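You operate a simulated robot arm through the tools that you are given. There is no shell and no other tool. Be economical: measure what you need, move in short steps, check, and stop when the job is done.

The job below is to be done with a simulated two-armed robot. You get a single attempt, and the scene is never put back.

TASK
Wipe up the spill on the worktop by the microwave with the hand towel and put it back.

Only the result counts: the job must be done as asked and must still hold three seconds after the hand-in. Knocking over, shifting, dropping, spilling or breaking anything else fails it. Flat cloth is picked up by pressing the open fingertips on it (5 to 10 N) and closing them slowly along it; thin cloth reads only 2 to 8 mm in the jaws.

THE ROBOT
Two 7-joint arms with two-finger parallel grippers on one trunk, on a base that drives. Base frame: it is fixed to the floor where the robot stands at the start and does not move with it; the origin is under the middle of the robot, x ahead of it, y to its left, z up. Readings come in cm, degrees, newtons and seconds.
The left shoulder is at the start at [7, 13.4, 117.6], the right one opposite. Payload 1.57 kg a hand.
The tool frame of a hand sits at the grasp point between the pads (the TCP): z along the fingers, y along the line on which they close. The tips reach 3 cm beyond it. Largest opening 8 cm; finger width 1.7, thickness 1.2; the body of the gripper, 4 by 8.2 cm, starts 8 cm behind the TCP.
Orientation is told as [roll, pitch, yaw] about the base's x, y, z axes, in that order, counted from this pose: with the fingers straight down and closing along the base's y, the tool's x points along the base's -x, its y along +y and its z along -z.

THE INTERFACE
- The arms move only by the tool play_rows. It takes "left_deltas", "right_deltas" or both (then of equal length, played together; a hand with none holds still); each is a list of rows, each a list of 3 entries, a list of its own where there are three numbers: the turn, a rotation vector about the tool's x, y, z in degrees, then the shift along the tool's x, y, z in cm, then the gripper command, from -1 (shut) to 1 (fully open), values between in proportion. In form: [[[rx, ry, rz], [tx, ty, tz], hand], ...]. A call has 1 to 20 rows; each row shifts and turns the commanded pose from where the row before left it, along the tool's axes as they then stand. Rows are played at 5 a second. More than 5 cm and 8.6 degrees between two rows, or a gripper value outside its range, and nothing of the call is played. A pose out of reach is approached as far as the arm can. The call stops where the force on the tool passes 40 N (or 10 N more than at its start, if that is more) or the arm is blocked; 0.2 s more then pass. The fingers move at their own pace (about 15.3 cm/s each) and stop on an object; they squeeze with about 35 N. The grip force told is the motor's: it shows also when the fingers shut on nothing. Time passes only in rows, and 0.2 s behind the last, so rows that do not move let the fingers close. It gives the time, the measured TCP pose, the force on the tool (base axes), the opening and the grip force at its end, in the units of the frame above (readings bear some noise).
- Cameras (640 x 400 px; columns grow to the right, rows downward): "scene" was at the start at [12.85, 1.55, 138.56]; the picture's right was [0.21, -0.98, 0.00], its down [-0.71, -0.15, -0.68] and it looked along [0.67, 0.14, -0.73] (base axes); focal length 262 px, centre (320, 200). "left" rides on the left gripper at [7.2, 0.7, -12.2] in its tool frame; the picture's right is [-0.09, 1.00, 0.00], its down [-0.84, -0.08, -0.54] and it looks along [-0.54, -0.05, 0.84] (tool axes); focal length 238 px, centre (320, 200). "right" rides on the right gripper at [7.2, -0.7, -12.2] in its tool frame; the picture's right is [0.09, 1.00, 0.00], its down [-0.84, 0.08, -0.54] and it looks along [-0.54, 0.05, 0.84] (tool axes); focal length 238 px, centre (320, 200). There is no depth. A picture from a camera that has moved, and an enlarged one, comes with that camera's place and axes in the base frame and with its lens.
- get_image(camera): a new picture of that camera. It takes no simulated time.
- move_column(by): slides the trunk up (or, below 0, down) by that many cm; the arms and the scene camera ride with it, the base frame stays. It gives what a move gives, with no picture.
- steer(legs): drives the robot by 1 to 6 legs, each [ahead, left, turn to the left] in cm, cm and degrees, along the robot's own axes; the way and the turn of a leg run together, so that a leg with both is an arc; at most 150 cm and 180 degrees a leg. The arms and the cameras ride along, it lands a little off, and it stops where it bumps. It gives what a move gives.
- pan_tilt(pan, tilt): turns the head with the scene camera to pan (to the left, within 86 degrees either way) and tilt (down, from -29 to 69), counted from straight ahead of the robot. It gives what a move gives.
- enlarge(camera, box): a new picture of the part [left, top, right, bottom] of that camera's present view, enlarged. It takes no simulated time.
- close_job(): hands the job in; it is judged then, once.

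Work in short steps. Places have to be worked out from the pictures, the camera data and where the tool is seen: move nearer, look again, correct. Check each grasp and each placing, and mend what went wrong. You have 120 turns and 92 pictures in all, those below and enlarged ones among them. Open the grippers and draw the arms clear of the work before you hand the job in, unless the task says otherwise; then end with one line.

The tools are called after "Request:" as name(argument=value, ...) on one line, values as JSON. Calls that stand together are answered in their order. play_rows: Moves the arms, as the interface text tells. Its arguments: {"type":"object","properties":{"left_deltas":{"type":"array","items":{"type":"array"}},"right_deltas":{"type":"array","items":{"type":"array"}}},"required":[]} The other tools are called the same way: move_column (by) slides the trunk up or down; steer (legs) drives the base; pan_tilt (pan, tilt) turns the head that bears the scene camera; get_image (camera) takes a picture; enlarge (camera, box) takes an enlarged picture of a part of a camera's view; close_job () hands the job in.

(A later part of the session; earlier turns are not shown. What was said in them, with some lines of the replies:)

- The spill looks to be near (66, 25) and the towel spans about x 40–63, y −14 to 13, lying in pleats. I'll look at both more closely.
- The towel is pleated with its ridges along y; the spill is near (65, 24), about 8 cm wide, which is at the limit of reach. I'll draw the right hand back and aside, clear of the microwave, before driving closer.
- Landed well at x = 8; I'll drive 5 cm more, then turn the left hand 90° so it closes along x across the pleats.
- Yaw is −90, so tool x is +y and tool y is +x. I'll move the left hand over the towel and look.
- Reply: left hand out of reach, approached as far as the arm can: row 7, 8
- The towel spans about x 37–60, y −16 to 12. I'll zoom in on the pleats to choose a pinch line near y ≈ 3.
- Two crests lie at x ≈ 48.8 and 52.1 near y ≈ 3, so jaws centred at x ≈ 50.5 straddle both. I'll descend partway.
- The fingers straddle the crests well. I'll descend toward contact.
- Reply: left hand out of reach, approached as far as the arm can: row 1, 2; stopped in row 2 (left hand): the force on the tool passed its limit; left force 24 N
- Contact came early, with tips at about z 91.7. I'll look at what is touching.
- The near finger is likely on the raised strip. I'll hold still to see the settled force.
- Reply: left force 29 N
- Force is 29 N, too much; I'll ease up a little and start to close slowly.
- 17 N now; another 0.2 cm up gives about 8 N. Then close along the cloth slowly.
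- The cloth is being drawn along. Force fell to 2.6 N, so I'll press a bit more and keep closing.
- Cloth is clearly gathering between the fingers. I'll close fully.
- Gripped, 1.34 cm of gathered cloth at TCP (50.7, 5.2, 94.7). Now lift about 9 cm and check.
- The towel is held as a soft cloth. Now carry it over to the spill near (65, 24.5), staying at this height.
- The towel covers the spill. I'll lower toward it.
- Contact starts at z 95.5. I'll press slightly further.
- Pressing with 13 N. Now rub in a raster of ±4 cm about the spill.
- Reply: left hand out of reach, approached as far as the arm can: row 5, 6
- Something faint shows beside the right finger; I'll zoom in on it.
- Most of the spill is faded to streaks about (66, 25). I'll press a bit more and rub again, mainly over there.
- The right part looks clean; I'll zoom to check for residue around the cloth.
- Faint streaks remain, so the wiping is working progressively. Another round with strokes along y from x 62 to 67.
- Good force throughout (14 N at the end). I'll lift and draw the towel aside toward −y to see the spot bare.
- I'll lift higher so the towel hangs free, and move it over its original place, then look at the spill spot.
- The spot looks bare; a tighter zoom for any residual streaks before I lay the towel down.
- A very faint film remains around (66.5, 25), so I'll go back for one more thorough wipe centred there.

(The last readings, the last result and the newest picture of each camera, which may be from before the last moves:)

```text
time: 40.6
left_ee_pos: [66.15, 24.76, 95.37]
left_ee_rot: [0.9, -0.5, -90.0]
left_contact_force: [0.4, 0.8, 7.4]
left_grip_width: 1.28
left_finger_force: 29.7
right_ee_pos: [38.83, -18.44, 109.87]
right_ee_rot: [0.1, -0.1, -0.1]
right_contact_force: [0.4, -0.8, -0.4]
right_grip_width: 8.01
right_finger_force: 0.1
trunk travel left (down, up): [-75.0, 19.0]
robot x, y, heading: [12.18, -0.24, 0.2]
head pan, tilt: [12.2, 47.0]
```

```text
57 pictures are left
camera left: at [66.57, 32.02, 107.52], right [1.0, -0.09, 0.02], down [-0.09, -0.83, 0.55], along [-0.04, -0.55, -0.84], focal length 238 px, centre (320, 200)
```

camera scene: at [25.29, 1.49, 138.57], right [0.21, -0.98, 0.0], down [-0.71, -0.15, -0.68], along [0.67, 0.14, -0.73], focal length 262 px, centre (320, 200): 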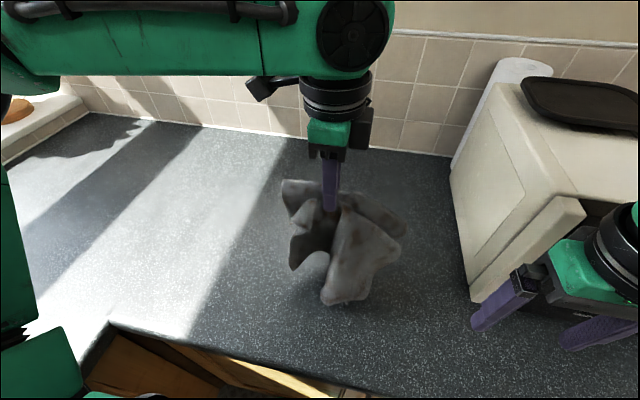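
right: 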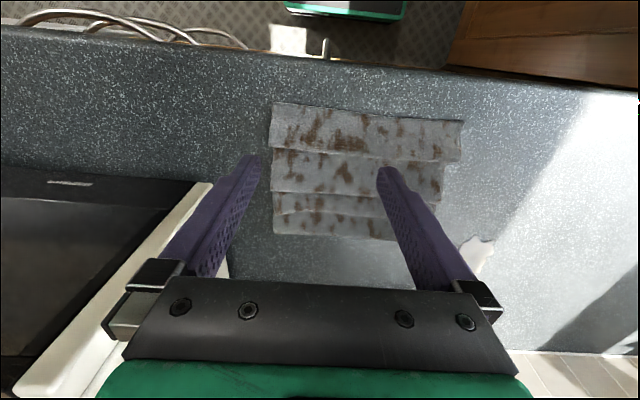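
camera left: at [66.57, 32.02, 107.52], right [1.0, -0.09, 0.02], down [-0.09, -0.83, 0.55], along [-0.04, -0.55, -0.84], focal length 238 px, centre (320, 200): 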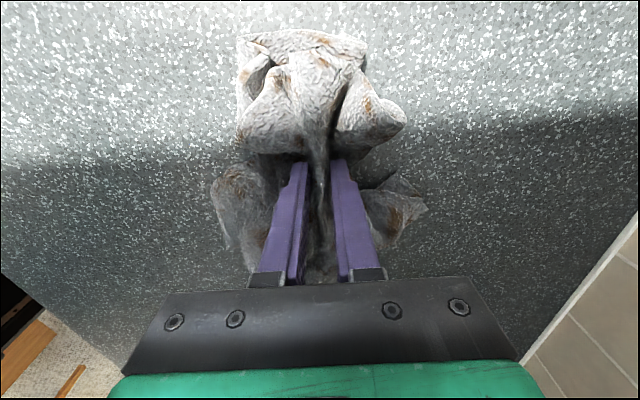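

Contact at 7 N. I'll press 0.25 cm more and rub around, x ±2.5, y ±4.

Request:
play_rows(left_deltas=[[[0, 0, 0], [2, 1, 0.15], -1], [[0, 0, 0], [2, 1, 0.1], -1], [[0, 0, 0], [-2, 0, 0], -1], [[0, 0, 0], [-2, 0, 0], -1], [[0, 0, 0], [-2, 0, 0], -1], [[0, 0, 0], [-2, 0, 0], -1], [[0, 0, 0], [0, -1.5, 0.05], -1], [[0, 0, 0], [2, 0, 0], -1], [[0, 0, 0], [2, 0, 0], -1], [[0, 0, 0], [2, 0, 0], -1], [[0, 0, 0], [2, 0, 0], -1], [[0, 0, 0], [0, -1.5, 0.05], -1], [[0, 0, 0], [-2, 0, 0], -1], [[0, 0, 0], [-2, 0, 0], -1], [[0, 0, 0], [-2, 0, 0], -1], [[0, 0, 0], [-2, 0, 0], -1], [[0, 0, 0], [1, 2, 0], -1], [[0, 0, 0], [1, -2, 0], -1], [[0, 0, 0], [1, 2, 0], -1], [[0, 0, 0], [1, -2, 0], -1]])

Request:
play_rows(left_deltas=[[[0, 0, 0], [1, 2, 0], -1], [[0, 0, 0], [0, 2, 0], -1], [[0, 0, 0], [1, -2, 0], -1], [[0, 0, 0], [0, -2, 0], -1], [[0, 0, 0], [1, 2, 0], -1], [[0, 0, 0], [0, 2, 0], -1], [[0, 0, 0], [-2, -1, 0], -1], [[0, 0, 0], [-2, 0, 0], -1], [[0, 0, 0], [-2, 0, 0], -1], [[0, 0, 0], [2, -1, 0], -1], [[0, 0, 0], [2, 0, 0], -1], [[0, 0, 0], [1, 0, 0], -1]])

```text
time: 44.8
left_ee_pos: [64.34, 25.07, 95.42]
left_ee_rot: [0.8, -0.3, -90.1]
left_contact_force: [0.7, -0.6, 4.9]
left_grip_width: 1.28
left_finger_force: 29.0
left hand out of reach, approached as far as the arm can: row 6
right_ee_pos: [38.79, -18.46, 109.88]
right_ee_rot: [0.0, -0.1, 0.0]
right_contact_force: [0.0, 0.7, 0.5]
right_grip_width: 8.03
right_finger_force: 0.0
trunk travel left (down, up): [-75.0, 19.0]
robot x, y, heading: [12.19, -0.08, 0.2]
head pan, tilt: [12.2, 47.0]
```

```text
time: 47.4
left_ee_pos: [66.2, 27.19, 95.33]
left_ee_rot: [0.7, -0.3, -90.2]
left_contact_force: [-0.1, -1.9, 6.0]
left_grip_width: 1.32
left_finger_force: 29.5
right_ee_pos: [38.84, -18.43, 109.9]
right_ee_rot: [0.1, -0.1, 0.0]
right_contact_force: [-0.4, -1.1, -0.4]
right_grip_width: 7.99
right_finger_force: 0.1
trunk travel left (down, up): [-75.0, 19.0]
robot x, y, heading: [12.85, -0.15, 0.2]
head pan, tilt: [12.2, 47.0]
```

Force is only 5–6 N; I'll press a little more and give a final set of strokes.

Request:
play_rows(left_deltas=[[[0, 0, 0], [0, 0, 0.3], -1], [[0, 0, 0], [-2, 1, 0], -1], [[0, 0, 0], [-2, 0, 0], -1], [[0, 0, 0], [-1.5, 0, 0], -1], [[0, 0, 0], [2, -1.5, 0], -1], [[0, 0, 0], [2, 0, 0], -1], [[0, 0, 0], [2, 0, 0], -1], [[0, 0, 0], [-2, -1.5, 0], -1], [[0, 0, 0], [-2, 0, 0], -1], [[0, 0, 0], [-2, 0, 0], -1], [[0, 0, 0], [2, -1.2, 0], -1], [[0, 0, 0], [2, 0, 0], -1], [[0, 0, 0], [2, 0, 0], -1], [[0, 0, 0], [0, 2, 0], -1], [[0, 0, 0], [-2, 0, 0], -1], [[0, 0, 0], [-2, 0, 0], -1], [[0, 0, 0], [-2, 0, 0], -1]])

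Request:
play_rows(left_deltas=[[[0, 0, 0], [0, 0, -2.5], -1], [[0, 0, 0], [0, 0, -2.5], -1], [[0, 0, 0], [0, 0, -2.5], -1], [[0, 0, 0], [0, 0, -2.5], -1], [[0, 0, 0], [0, 0, -2.5], -1], [[0, 0, 0], [0, 0, -2.5], -1], [[0, 0, 0], [-2.3, -1.6, -2], -1], [[0, 0, 0], [-2.3, -1.6, -2], -1], [[0, 0, 0], [-2.3, -1.6, 0], -1], [[0, 0, 0], [-2.3, -1.6, 0], -1], [[0, 0, 0], [-2.3, -1.6, 0], -1], [[0, 0, 0], [-2.3, -1.6, 0], -1], [[0, 0, 0], [-2.3, -1.6, 0], -1]])

Request:
get_image(camera="scene")

Request:
enlarge(camera="scene", box=[230, 190, 290, 230])

```text
time: 51.0
left_ee_pos: [65.03, 21.58, 95.2]
left_ee_rot: [0.8, -0.5, -90.1]
left_contact_force: [-0.6, 5.7, 21.0]
left_grip_width: 1.28
left_finger_force: 30.0
right_ee_pos: [38.56, -18.37, 109.81]
right_ee_rot: [0.0, -0.3, 0.0]
right_contact_force: [-0.9, -0.1, 0.4]
right_grip_width: 8.0
right_finger_force: 0.0
trunk travel left (down, up): [-75.0, 19.0]
robot x, y, heading: [12.85, 0.08, -0.3]
head pan, tilt: [12.2, 47.0]
```

```text
time: 53.8
left_ee_pos: [53.74, 5.82, 113.91]
left_ee_rot: [0.8, -0.4, -89.8]
left_contact_force: [0.1, 0.3, -1.3]
left_grip_width: 1.27
left_finger_force: 29.7
right_ee_pos: [38.95, -18.37, 109.92]
right_ee_rot: [-0.1, 0.2, 0.0]
right_contact_force: [0.0, 0.5, 0.1]
right_grip_width: 8.01
right_finger_force: 0.1
trunk travel left (down, up): [-75.0, 19.0]
robot x, y, heading: [12.68, -0.3, 0.2]
head pan, tilt: [12.2, 47.0]
```

```text
56 pictures are left
camera scene: at [25.44, 1.42, 138.55], right [0.21, -0.98, 0.0], down [-0.72, -0.15, -0.68], along [0.67, 0.14, -0.73], focal length 262 px, centre (320, 200)
```

scene: 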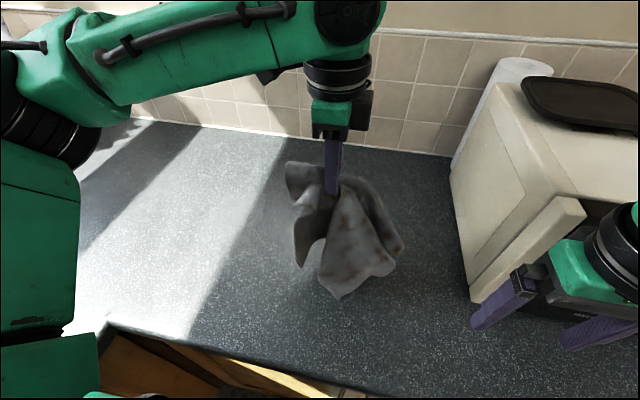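

```text
10.00 times, centred on (260, 210) of scene
camera zoom: at [25.44, 1.42, 138.55], right [0.21, -0.98, 0.0], down [-0.72, -0.15, -0.68], along [0.67, 0.14, -0.73], focal length 2622 px, centre (920, 100)
```

zoom: 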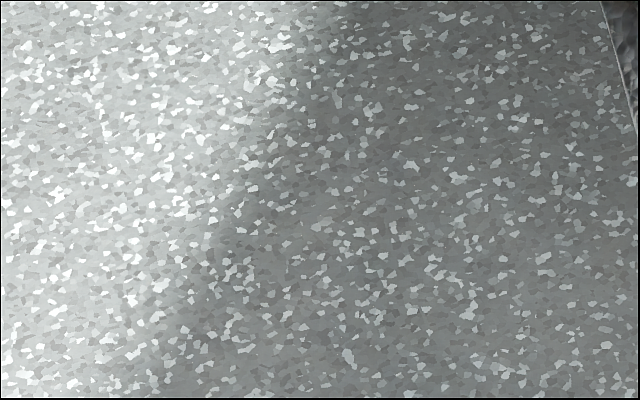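

The spot is now fully clean. To lay the towel back centred near (49.5, −1) the left hand needs to reach further right; I'll look right before sliding the base that way.

Request:
pan_tilt(pan=-50, tilt=45)

Request:
get_image(camera="scene")

```text
time: 55.1
left_ee_pos: [53.65, 5.74, 114.01]
left_ee_rot: [0.7, -0.4, -89.8]
left_contact_force: [-0.5, 0.4, -0.7]
left_grip_width: 1.23
left_finger_force: 29.7
right_ee_pos: [38.85, -18.3, 109.71]
right_ee_rot: [0.0, 0.1, 0.0]
right_contact_force: [0.9, 0.4, 0.5]
right_grip_width: 8.01
right_finger_force: 0.0
trunk travel left (down, up): [-75.0, 19.0]
robot x, y, heading: [12.32, -0.19, -0.1]
head pan, tilt: [-50.0, 45.0]
```

```text
54 pictures are left
camera scene: at [22.76, -6.44, 138.85], right [-0.77, -0.64, 0.0], down [-0.45, 0.54, -0.71], along [0.45, -0.54, -0.71], focal length 262 px, centre (320, 200)
```

scene: 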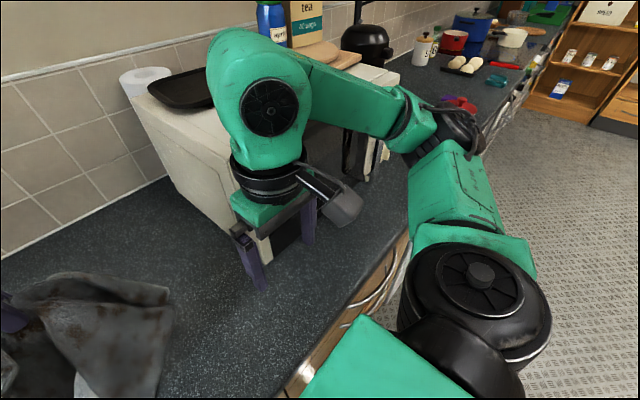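

The right arm stays ahead of the microwave with free space beside it (x < 45), so a 6 cm slide right is safe.

Request:
steer(legs=[[0, -6, 0]])

Request:
pan_tilt(pan=0, tilt=52)

Request:
get_image(camera="scene")

Request:
get_image(camera="left")

```text
time: 56.1
left_ee_pos: [53.72, -0.06, 114.04]
left_ee_rot: [0.8, -0.7, -89.9]
left_contact_force: [-0.4, 0.6, -0.8]
left_grip_width: 1.25
left_finger_force: 30.1
right_ee_pos: [38.74, -24.25, 109.79]
right_ee_rot: [-0.2, 0.0, -0.2]
right_contact_force: [0.1, 0.5, 0.0]
right_grip_width: 8.0
right_finger_force: 0.0
trunk travel left (down, up): [-75.0, 19.0]
robot x, y, heading: [12.1, -6.3, 0.0]
head pan, tilt: [-50.0, 45.0]
```

```text
time: 57.2
left_ee_pos: [53.79, -0.39, 114.02]
left_ee_rot: [0.7, -0.7, -89.9]
left_contact_force: [-0.5, -0.1, -1.2]
left_grip_width: 1.28
left_finger_force: 29.7
right_ee_pos: [38.77, -24.48, 109.8]
right_ee_rot: [0.0, 0.0, -0.1]
right_contact_force: [0.4, -0.6, 0.3]
right_grip_width: 8.01
right_finger_force: 0.0
trunk travel left (down, up): [-75.0, 19.0]
robot x, y, heading: [12.39, -6.24, -0.4]
head pan, tilt: [0.0, 52.0]
```

```text
53 pictures are left
camera scene: at [25.01, -6.38, 137.89], right [0.0, -1.0, 0.0], down [-0.79, 0.0, -0.62], along [0.62, 0.0, -0.79], focal length 262 px, centre (320, 200)
```

scene: 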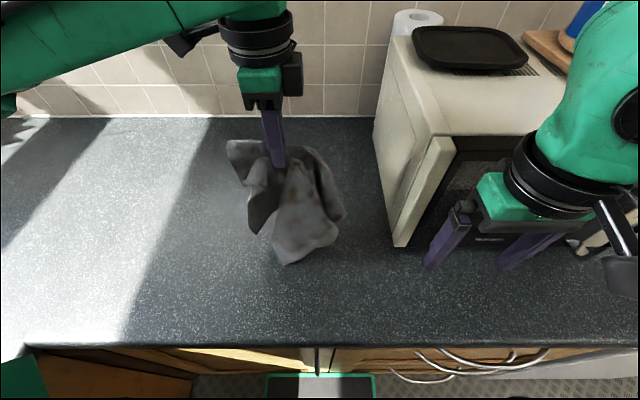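

```text
52 pictures are left
camera left: at [54.12, 6.94, 126.12], right [1.0, -0.09, 0.01], down [-0.08, -0.83, 0.55], along [-0.04, -0.55, -0.84], focal length 238 px, centre (320, 200)
```

left: 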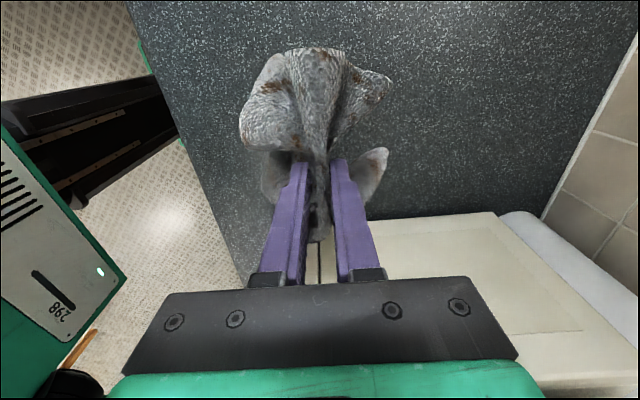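

The tail hangs toward −x. I'll move the hand to about (48, −2), lower until the tail lands near (40, −4), then drag gently +x +y while lowering to spread it over its old place.

Request:
play_rows(left_deltas=[[[0, 0, 0], [-0.7, -1.9, 0], -1], [[0, 0, 0], [-0.7, -1.9, 0], -1], [[0, 0, 0], [-0.7, -1.9, 0], -1], [[0, 0, 0], [0, 0, 2.3], -1], [[0, 0, 0], [0, 0, 2.3], -1], [[0, 0, 0], [0, 0, 2.3], -1], [[0, 0, 0], [0, 0, 2.3], -1]])

Request:
get_image(camera="scene")

```text
time: 58.8
left_ee_pos: [48.11, -2.37, 104.55]
left_ee_rot: [0.7, -0.6, -89.9]
left_contact_force: [0.4, -0.2, -0.7]
left_grip_width: 1.29
left_finger_force: 30.1
right_ee_pos: [38.8, -24.53, 109.82]
right_ee_rot: [-0.1, 0.0, 0.0]
right_contact_force: [0.3, 0.4, -0.3]
right_grip_width: 7.99
right_finger_force: 0.1
trunk travel left (down, up): [-75.0, 19.0]
robot x, y, heading: [12.69, -6.33, -0.3]
head pan, tilt: [0.0, 52.0]
```

```text
51 pictures are left
camera scene: at [25.07, -6.38, 137.89], right [0.0, -1.0, 0.0], down [-0.79, 0.0, -0.62], along [0.62, 0.0, -0.79], focal length 262 px, centre (320, 200)
```

scene: 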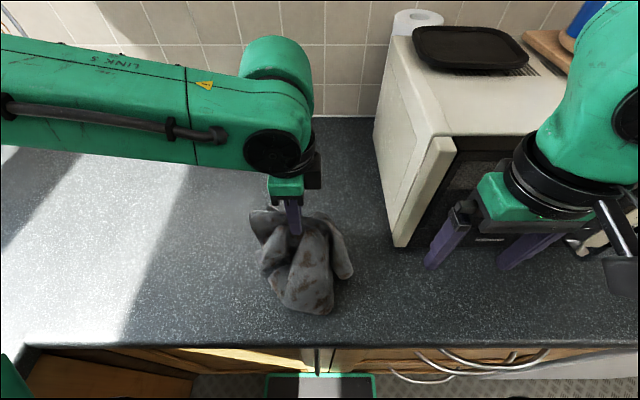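

The tail is near the surface. Lower while dragging toward +x, +y.

Request:
play_rows(left_deltas=[[[0, 0, 0], [0, 0, 1.5], -1], [[0, 0, 0], [0, 0, 1.5], -1], [[0, 0, 0], [1, 0.8, 1], -1], [[0, 0, 0], [1, 0.8, 1], -1], [[0, 0, 0], [1, 0.8, 1], -1], [[0, 0, 0], [1, 0.8, 1], -1], [[0, 0, 0], [1, 0.8, 1], -1], [[0, 0, 0], [0, 0, 0], -1]])

Request:
get_image(camera="scene")

Request:
get_image(camera="left")

```text
time: 60.6
left_ee_pos: [52.1, 2.51, 96.86]
left_ee_rot: [0.8, -0.6, -90.0]
left_contact_force: [-0.1, 0.1, -0.1]
left_grip_width: 1.28
left_finger_force: 29.6
right_ee_pos: [38.87, -24.76, 109.77]
right_ee_rot: [0.1, 0.0, 0.0]
right_contact_force: [0.3, -0.1, -0.3]
right_grip_width: 7.98
right_finger_force: 0.0
trunk travel left (down, up): [-75.0, 19.0]
robot x, y, heading: [12.34, -5.9, 0.1]
head pan, tilt: [0.0, 52.0]
```

```text
50 pictures are left
camera scene: at [24.98, -6.43, 137.89], right [0.0, -1.0, 0.0], down [-0.79, 0.0, -0.62], along [0.62, 0.0, -0.79], focal length 262 px, centre (320, 200)
```

scene: 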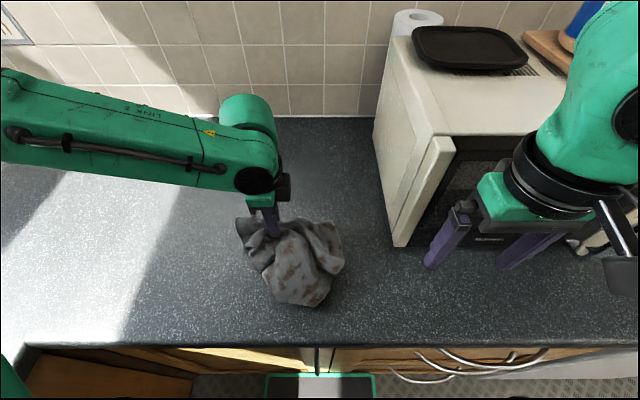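

```text
49 pictures are left
camera left: at [52.55, 9.7, 109.0], right [1.0, -0.09, 0.01], down [-0.08, -0.83, 0.55], along [-0.04, -0.55, -0.84], focal length 238 px, centre (320, 200)
```

left: 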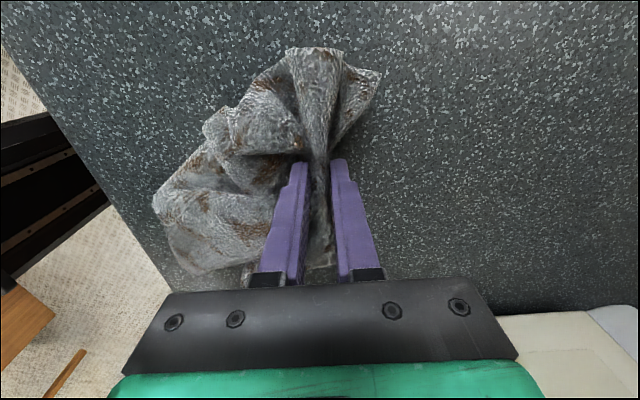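

The towel's centre is at about (48, −1), right where it was. Lower the last bit, open, and rise.

Request:
play_rows(left_deltas=[[[0, 0, 0], [0, 0, 0.8], -1], [[0, 0, 0], [0, 0, 0.7], -1], [[0, 0, 0], [0, 0, 0], -0.6], [[0, 0, 0], [0, 0, 0], -0.2], [[0, 0, 0], [0, 0, 0], 0.2], [[0, 0, 0], [0, 0, 0], 0.4], [[0, 0, 0], [0, 0, 0], 0.4], [[0, 0, 0], [0, 0, -1], 0.4], [[0, 0, 0], [0, 0, -1.5], 0.4], [[0, 0, 0], [0, 0, -2], 0.4], [[0, 0, 0], [0, 0, -2], 0.4], [[0, 0, 0], [0, 0, -2.5], 0.4], [[0, 0, 0], [0, 0, -2.5], 0.4], [[0, 0, 0], [0, 0, -2.5], 0.4]])

Request:
get_image(camera="scene")

Request:
get_image(camera="left")

```text
time: 63.6
left_ee_pos: [52.17, 2.56, 109.34]
left_ee_rot: [0.7, -0.5, -90.0]
left_contact_force: [0.3, 0.0, -0.1]
left_grip_width: 5.58
left_finger_force: 0.0
right_ee_pos: [38.78, -24.59, 109.77]
right_ee_rot: [0.0, 0.1, -0.1]
right_contact_force: [0.2, 0.0, -0.7]
right_grip_width: 8.02
right_finger_force: 0.0
trunk travel left (down, up): [-75.0, 19.0]
robot x, y, heading: [12.92, -6.13, -0.2]
head pan, tilt: [0.0, 52.0]
```

```text
48 pictures are left
camera scene: at [24.95, -6.43, 137.89], right [0.0, -1.0, 0.0], down [-0.79, 0.0, -0.62], along [0.62, 0.0, -0.79], focal length 262 px, centre (320, 200)
```

scene: 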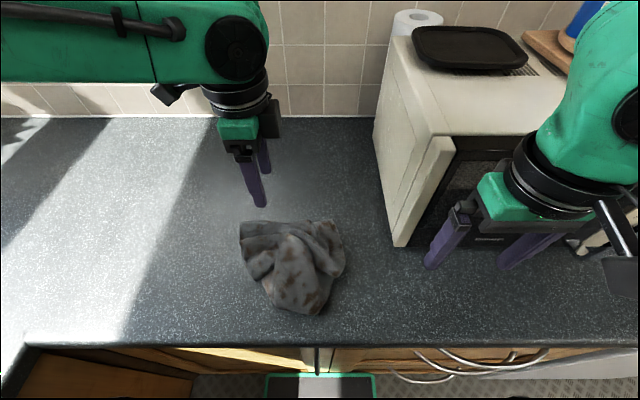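

```text
47 pictures are left
camera left: at [52.56, 9.88, 121.5], right [1.0, -0.09, 0.01], down [-0.08, -0.83, 0.55], along [-0.04, -0.55, -0.84], focal length 238 px, centre (320, 200)
```

left: 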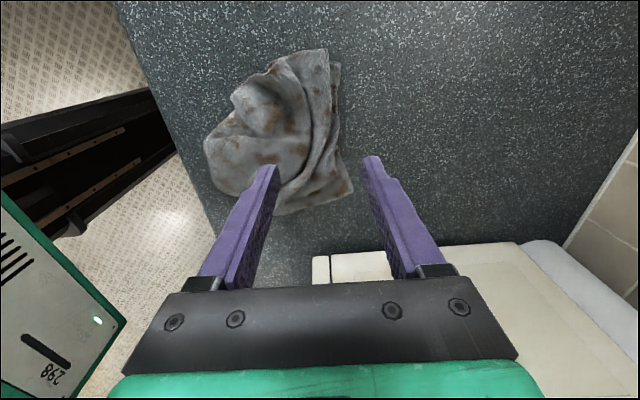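

The towel rests at about (48, −1), matching its original centre. I'll draw the left hand clear and check the spill spot and towel once more.

Request:
play_rows(left_deltas=[[[0, 0, 0], [3, 0, -1], 1], [[0, 0, 0], [4, 0, 0], 1], [[0, 0, 0], [4, 0, 0], 1], [[0, 0, 0], [4, 0, 0], 1], [[0, 0, 0], [4, 0, 0], 1], [[0, 0, 0], [4, -2, 0], 1], [[0, 0, 0], [0, -2, 0], 1], [[0, 0, 0], [0, -2, 0], 1]])

Request:
pan_tilt(pan=15, tilt=50)

Request:
get_image(camera="scene")

Request:
get_image(camera="left")

```text
time: 65.4
left_ee_pos: [46.11, 25.28, 109.9]
left_ee_rot: [0.8, -0.5, -90.1]
left_contact_force: [-0.4, 0.1, -0.4]
left_grip_width: 7.99
left_finger_force: 0.1
right_ee_pos: [38.72, -24.46, 109.97]
right_ee_rot: [0.0, 0.1, 0.0]
right_contact_force: [0.1, 0.5, 0.5]
right_grip_width: 7.99
right_finger_force: 0.2
trunk travel left (down, up): [-75.0, 19.0]
robot x, y, heading: [12.53, -6.15, -0.4]
head pan, tilt: [0.0, 52.0]
```

```text
time: 66.2
left_ee_pos: [46.03, 25.12, 109.87]
left_ee_rot: [0.7, -0.5, -89.9]
left_contact_force: [0.1, -0.3, 0.4]
left_grip_width: 8.03
left_finger_force: 0.0
right_ee_pos: [38.84, -24.46, 110.09]
right_ee_rot: [0.1, 0.0, 0.0]
right_contact_force: [-0.5, 0.9, 0.4]
right_grip_width: 8.01
right_finger_force: 0.1
trunk travel left (down, up): [-75.0, 19.0]
robot x, y, heading: [12.42, -6.24, 0.2]
head pan, tilt: [15.0, 50.0]
```

```text
46 pictures are left
camera scene: at [24.92, -4.4, 138.15], right [0.26, -0.97, 0.0], down [-0.74, -0.2, -0.64], along [0.62, 0.16, -0.77], focal length 262 px, centre (320, 200)
```

scene: 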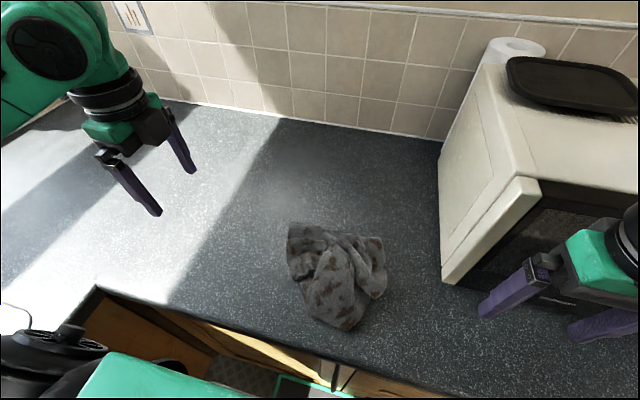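

```text
45 pictures are left
camera left: at [46.49, 32.57, 122.0], right [1.0, -0.09, 0.01], down [-0.08, -0.83, 0.55], along [-0.04, -0.55, -0.84], focal length 238 px, centre (320, 200)
```

left: 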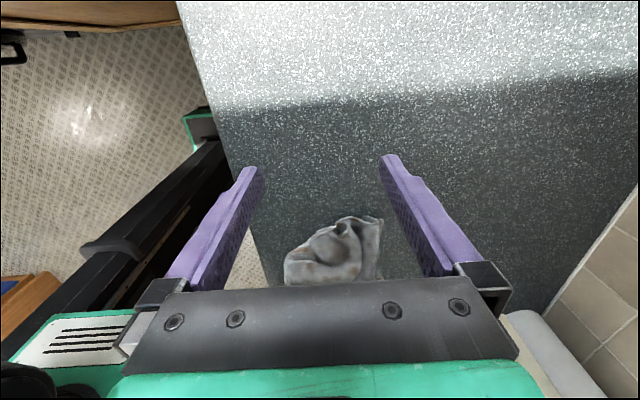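

The towel is at rest in its old place with arms clear; one last zoom on the spill spot.

Request:
enlarge(camera="scene", box=[190, 140, 310, 230])

Request:
enlarge(camera="left", box=[400, 60, 600, 200])

```text
4.44 times, centred on (250, 185) of scene
camera zoom: at [24.92, -4.4, 138.15], right [0.26, -0.97, 0.0], down [-0.74, -0.2, -0.64], along [0.62, 0.16, -0.77], focal length 1165 px, centre (631, 267)
```

zoom: 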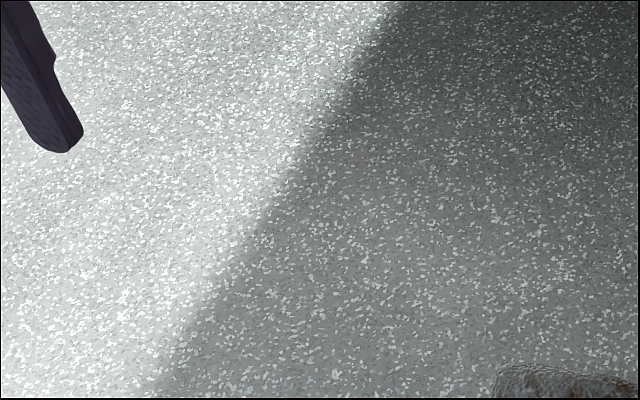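

```text
2.86 times, centred on (500, 130) of left
camera zoom: at [46.49, 32.57, 122.0], right [1.0, -0.09, 0.01], down [-0.08, -0.83, 0.55], along [-0.04, -0.55, -0.84], focal length 681 px, centre (-194, 400)
```

zoom: 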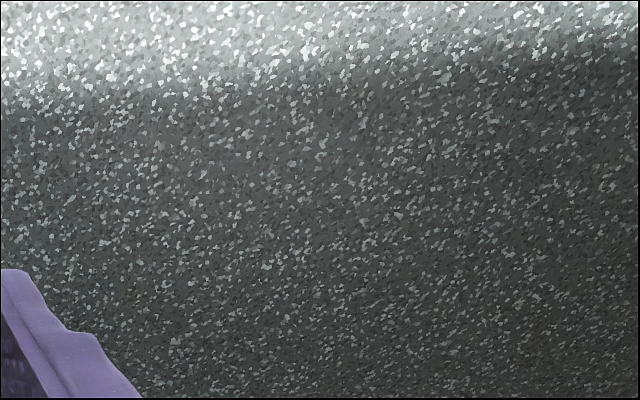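

The worktop is clean, the towel is back where it lay, both grippers are open and clear. Handing in.

Request:
close_job()

```text
The job is handed in.
```

I wiped up the spill and put the towel back at its original place. It now lies crumpled rather than spread in its original pleats. Close-up pictures show no trace of the spill, nothing else was disturbed, and both hands are open and clear.
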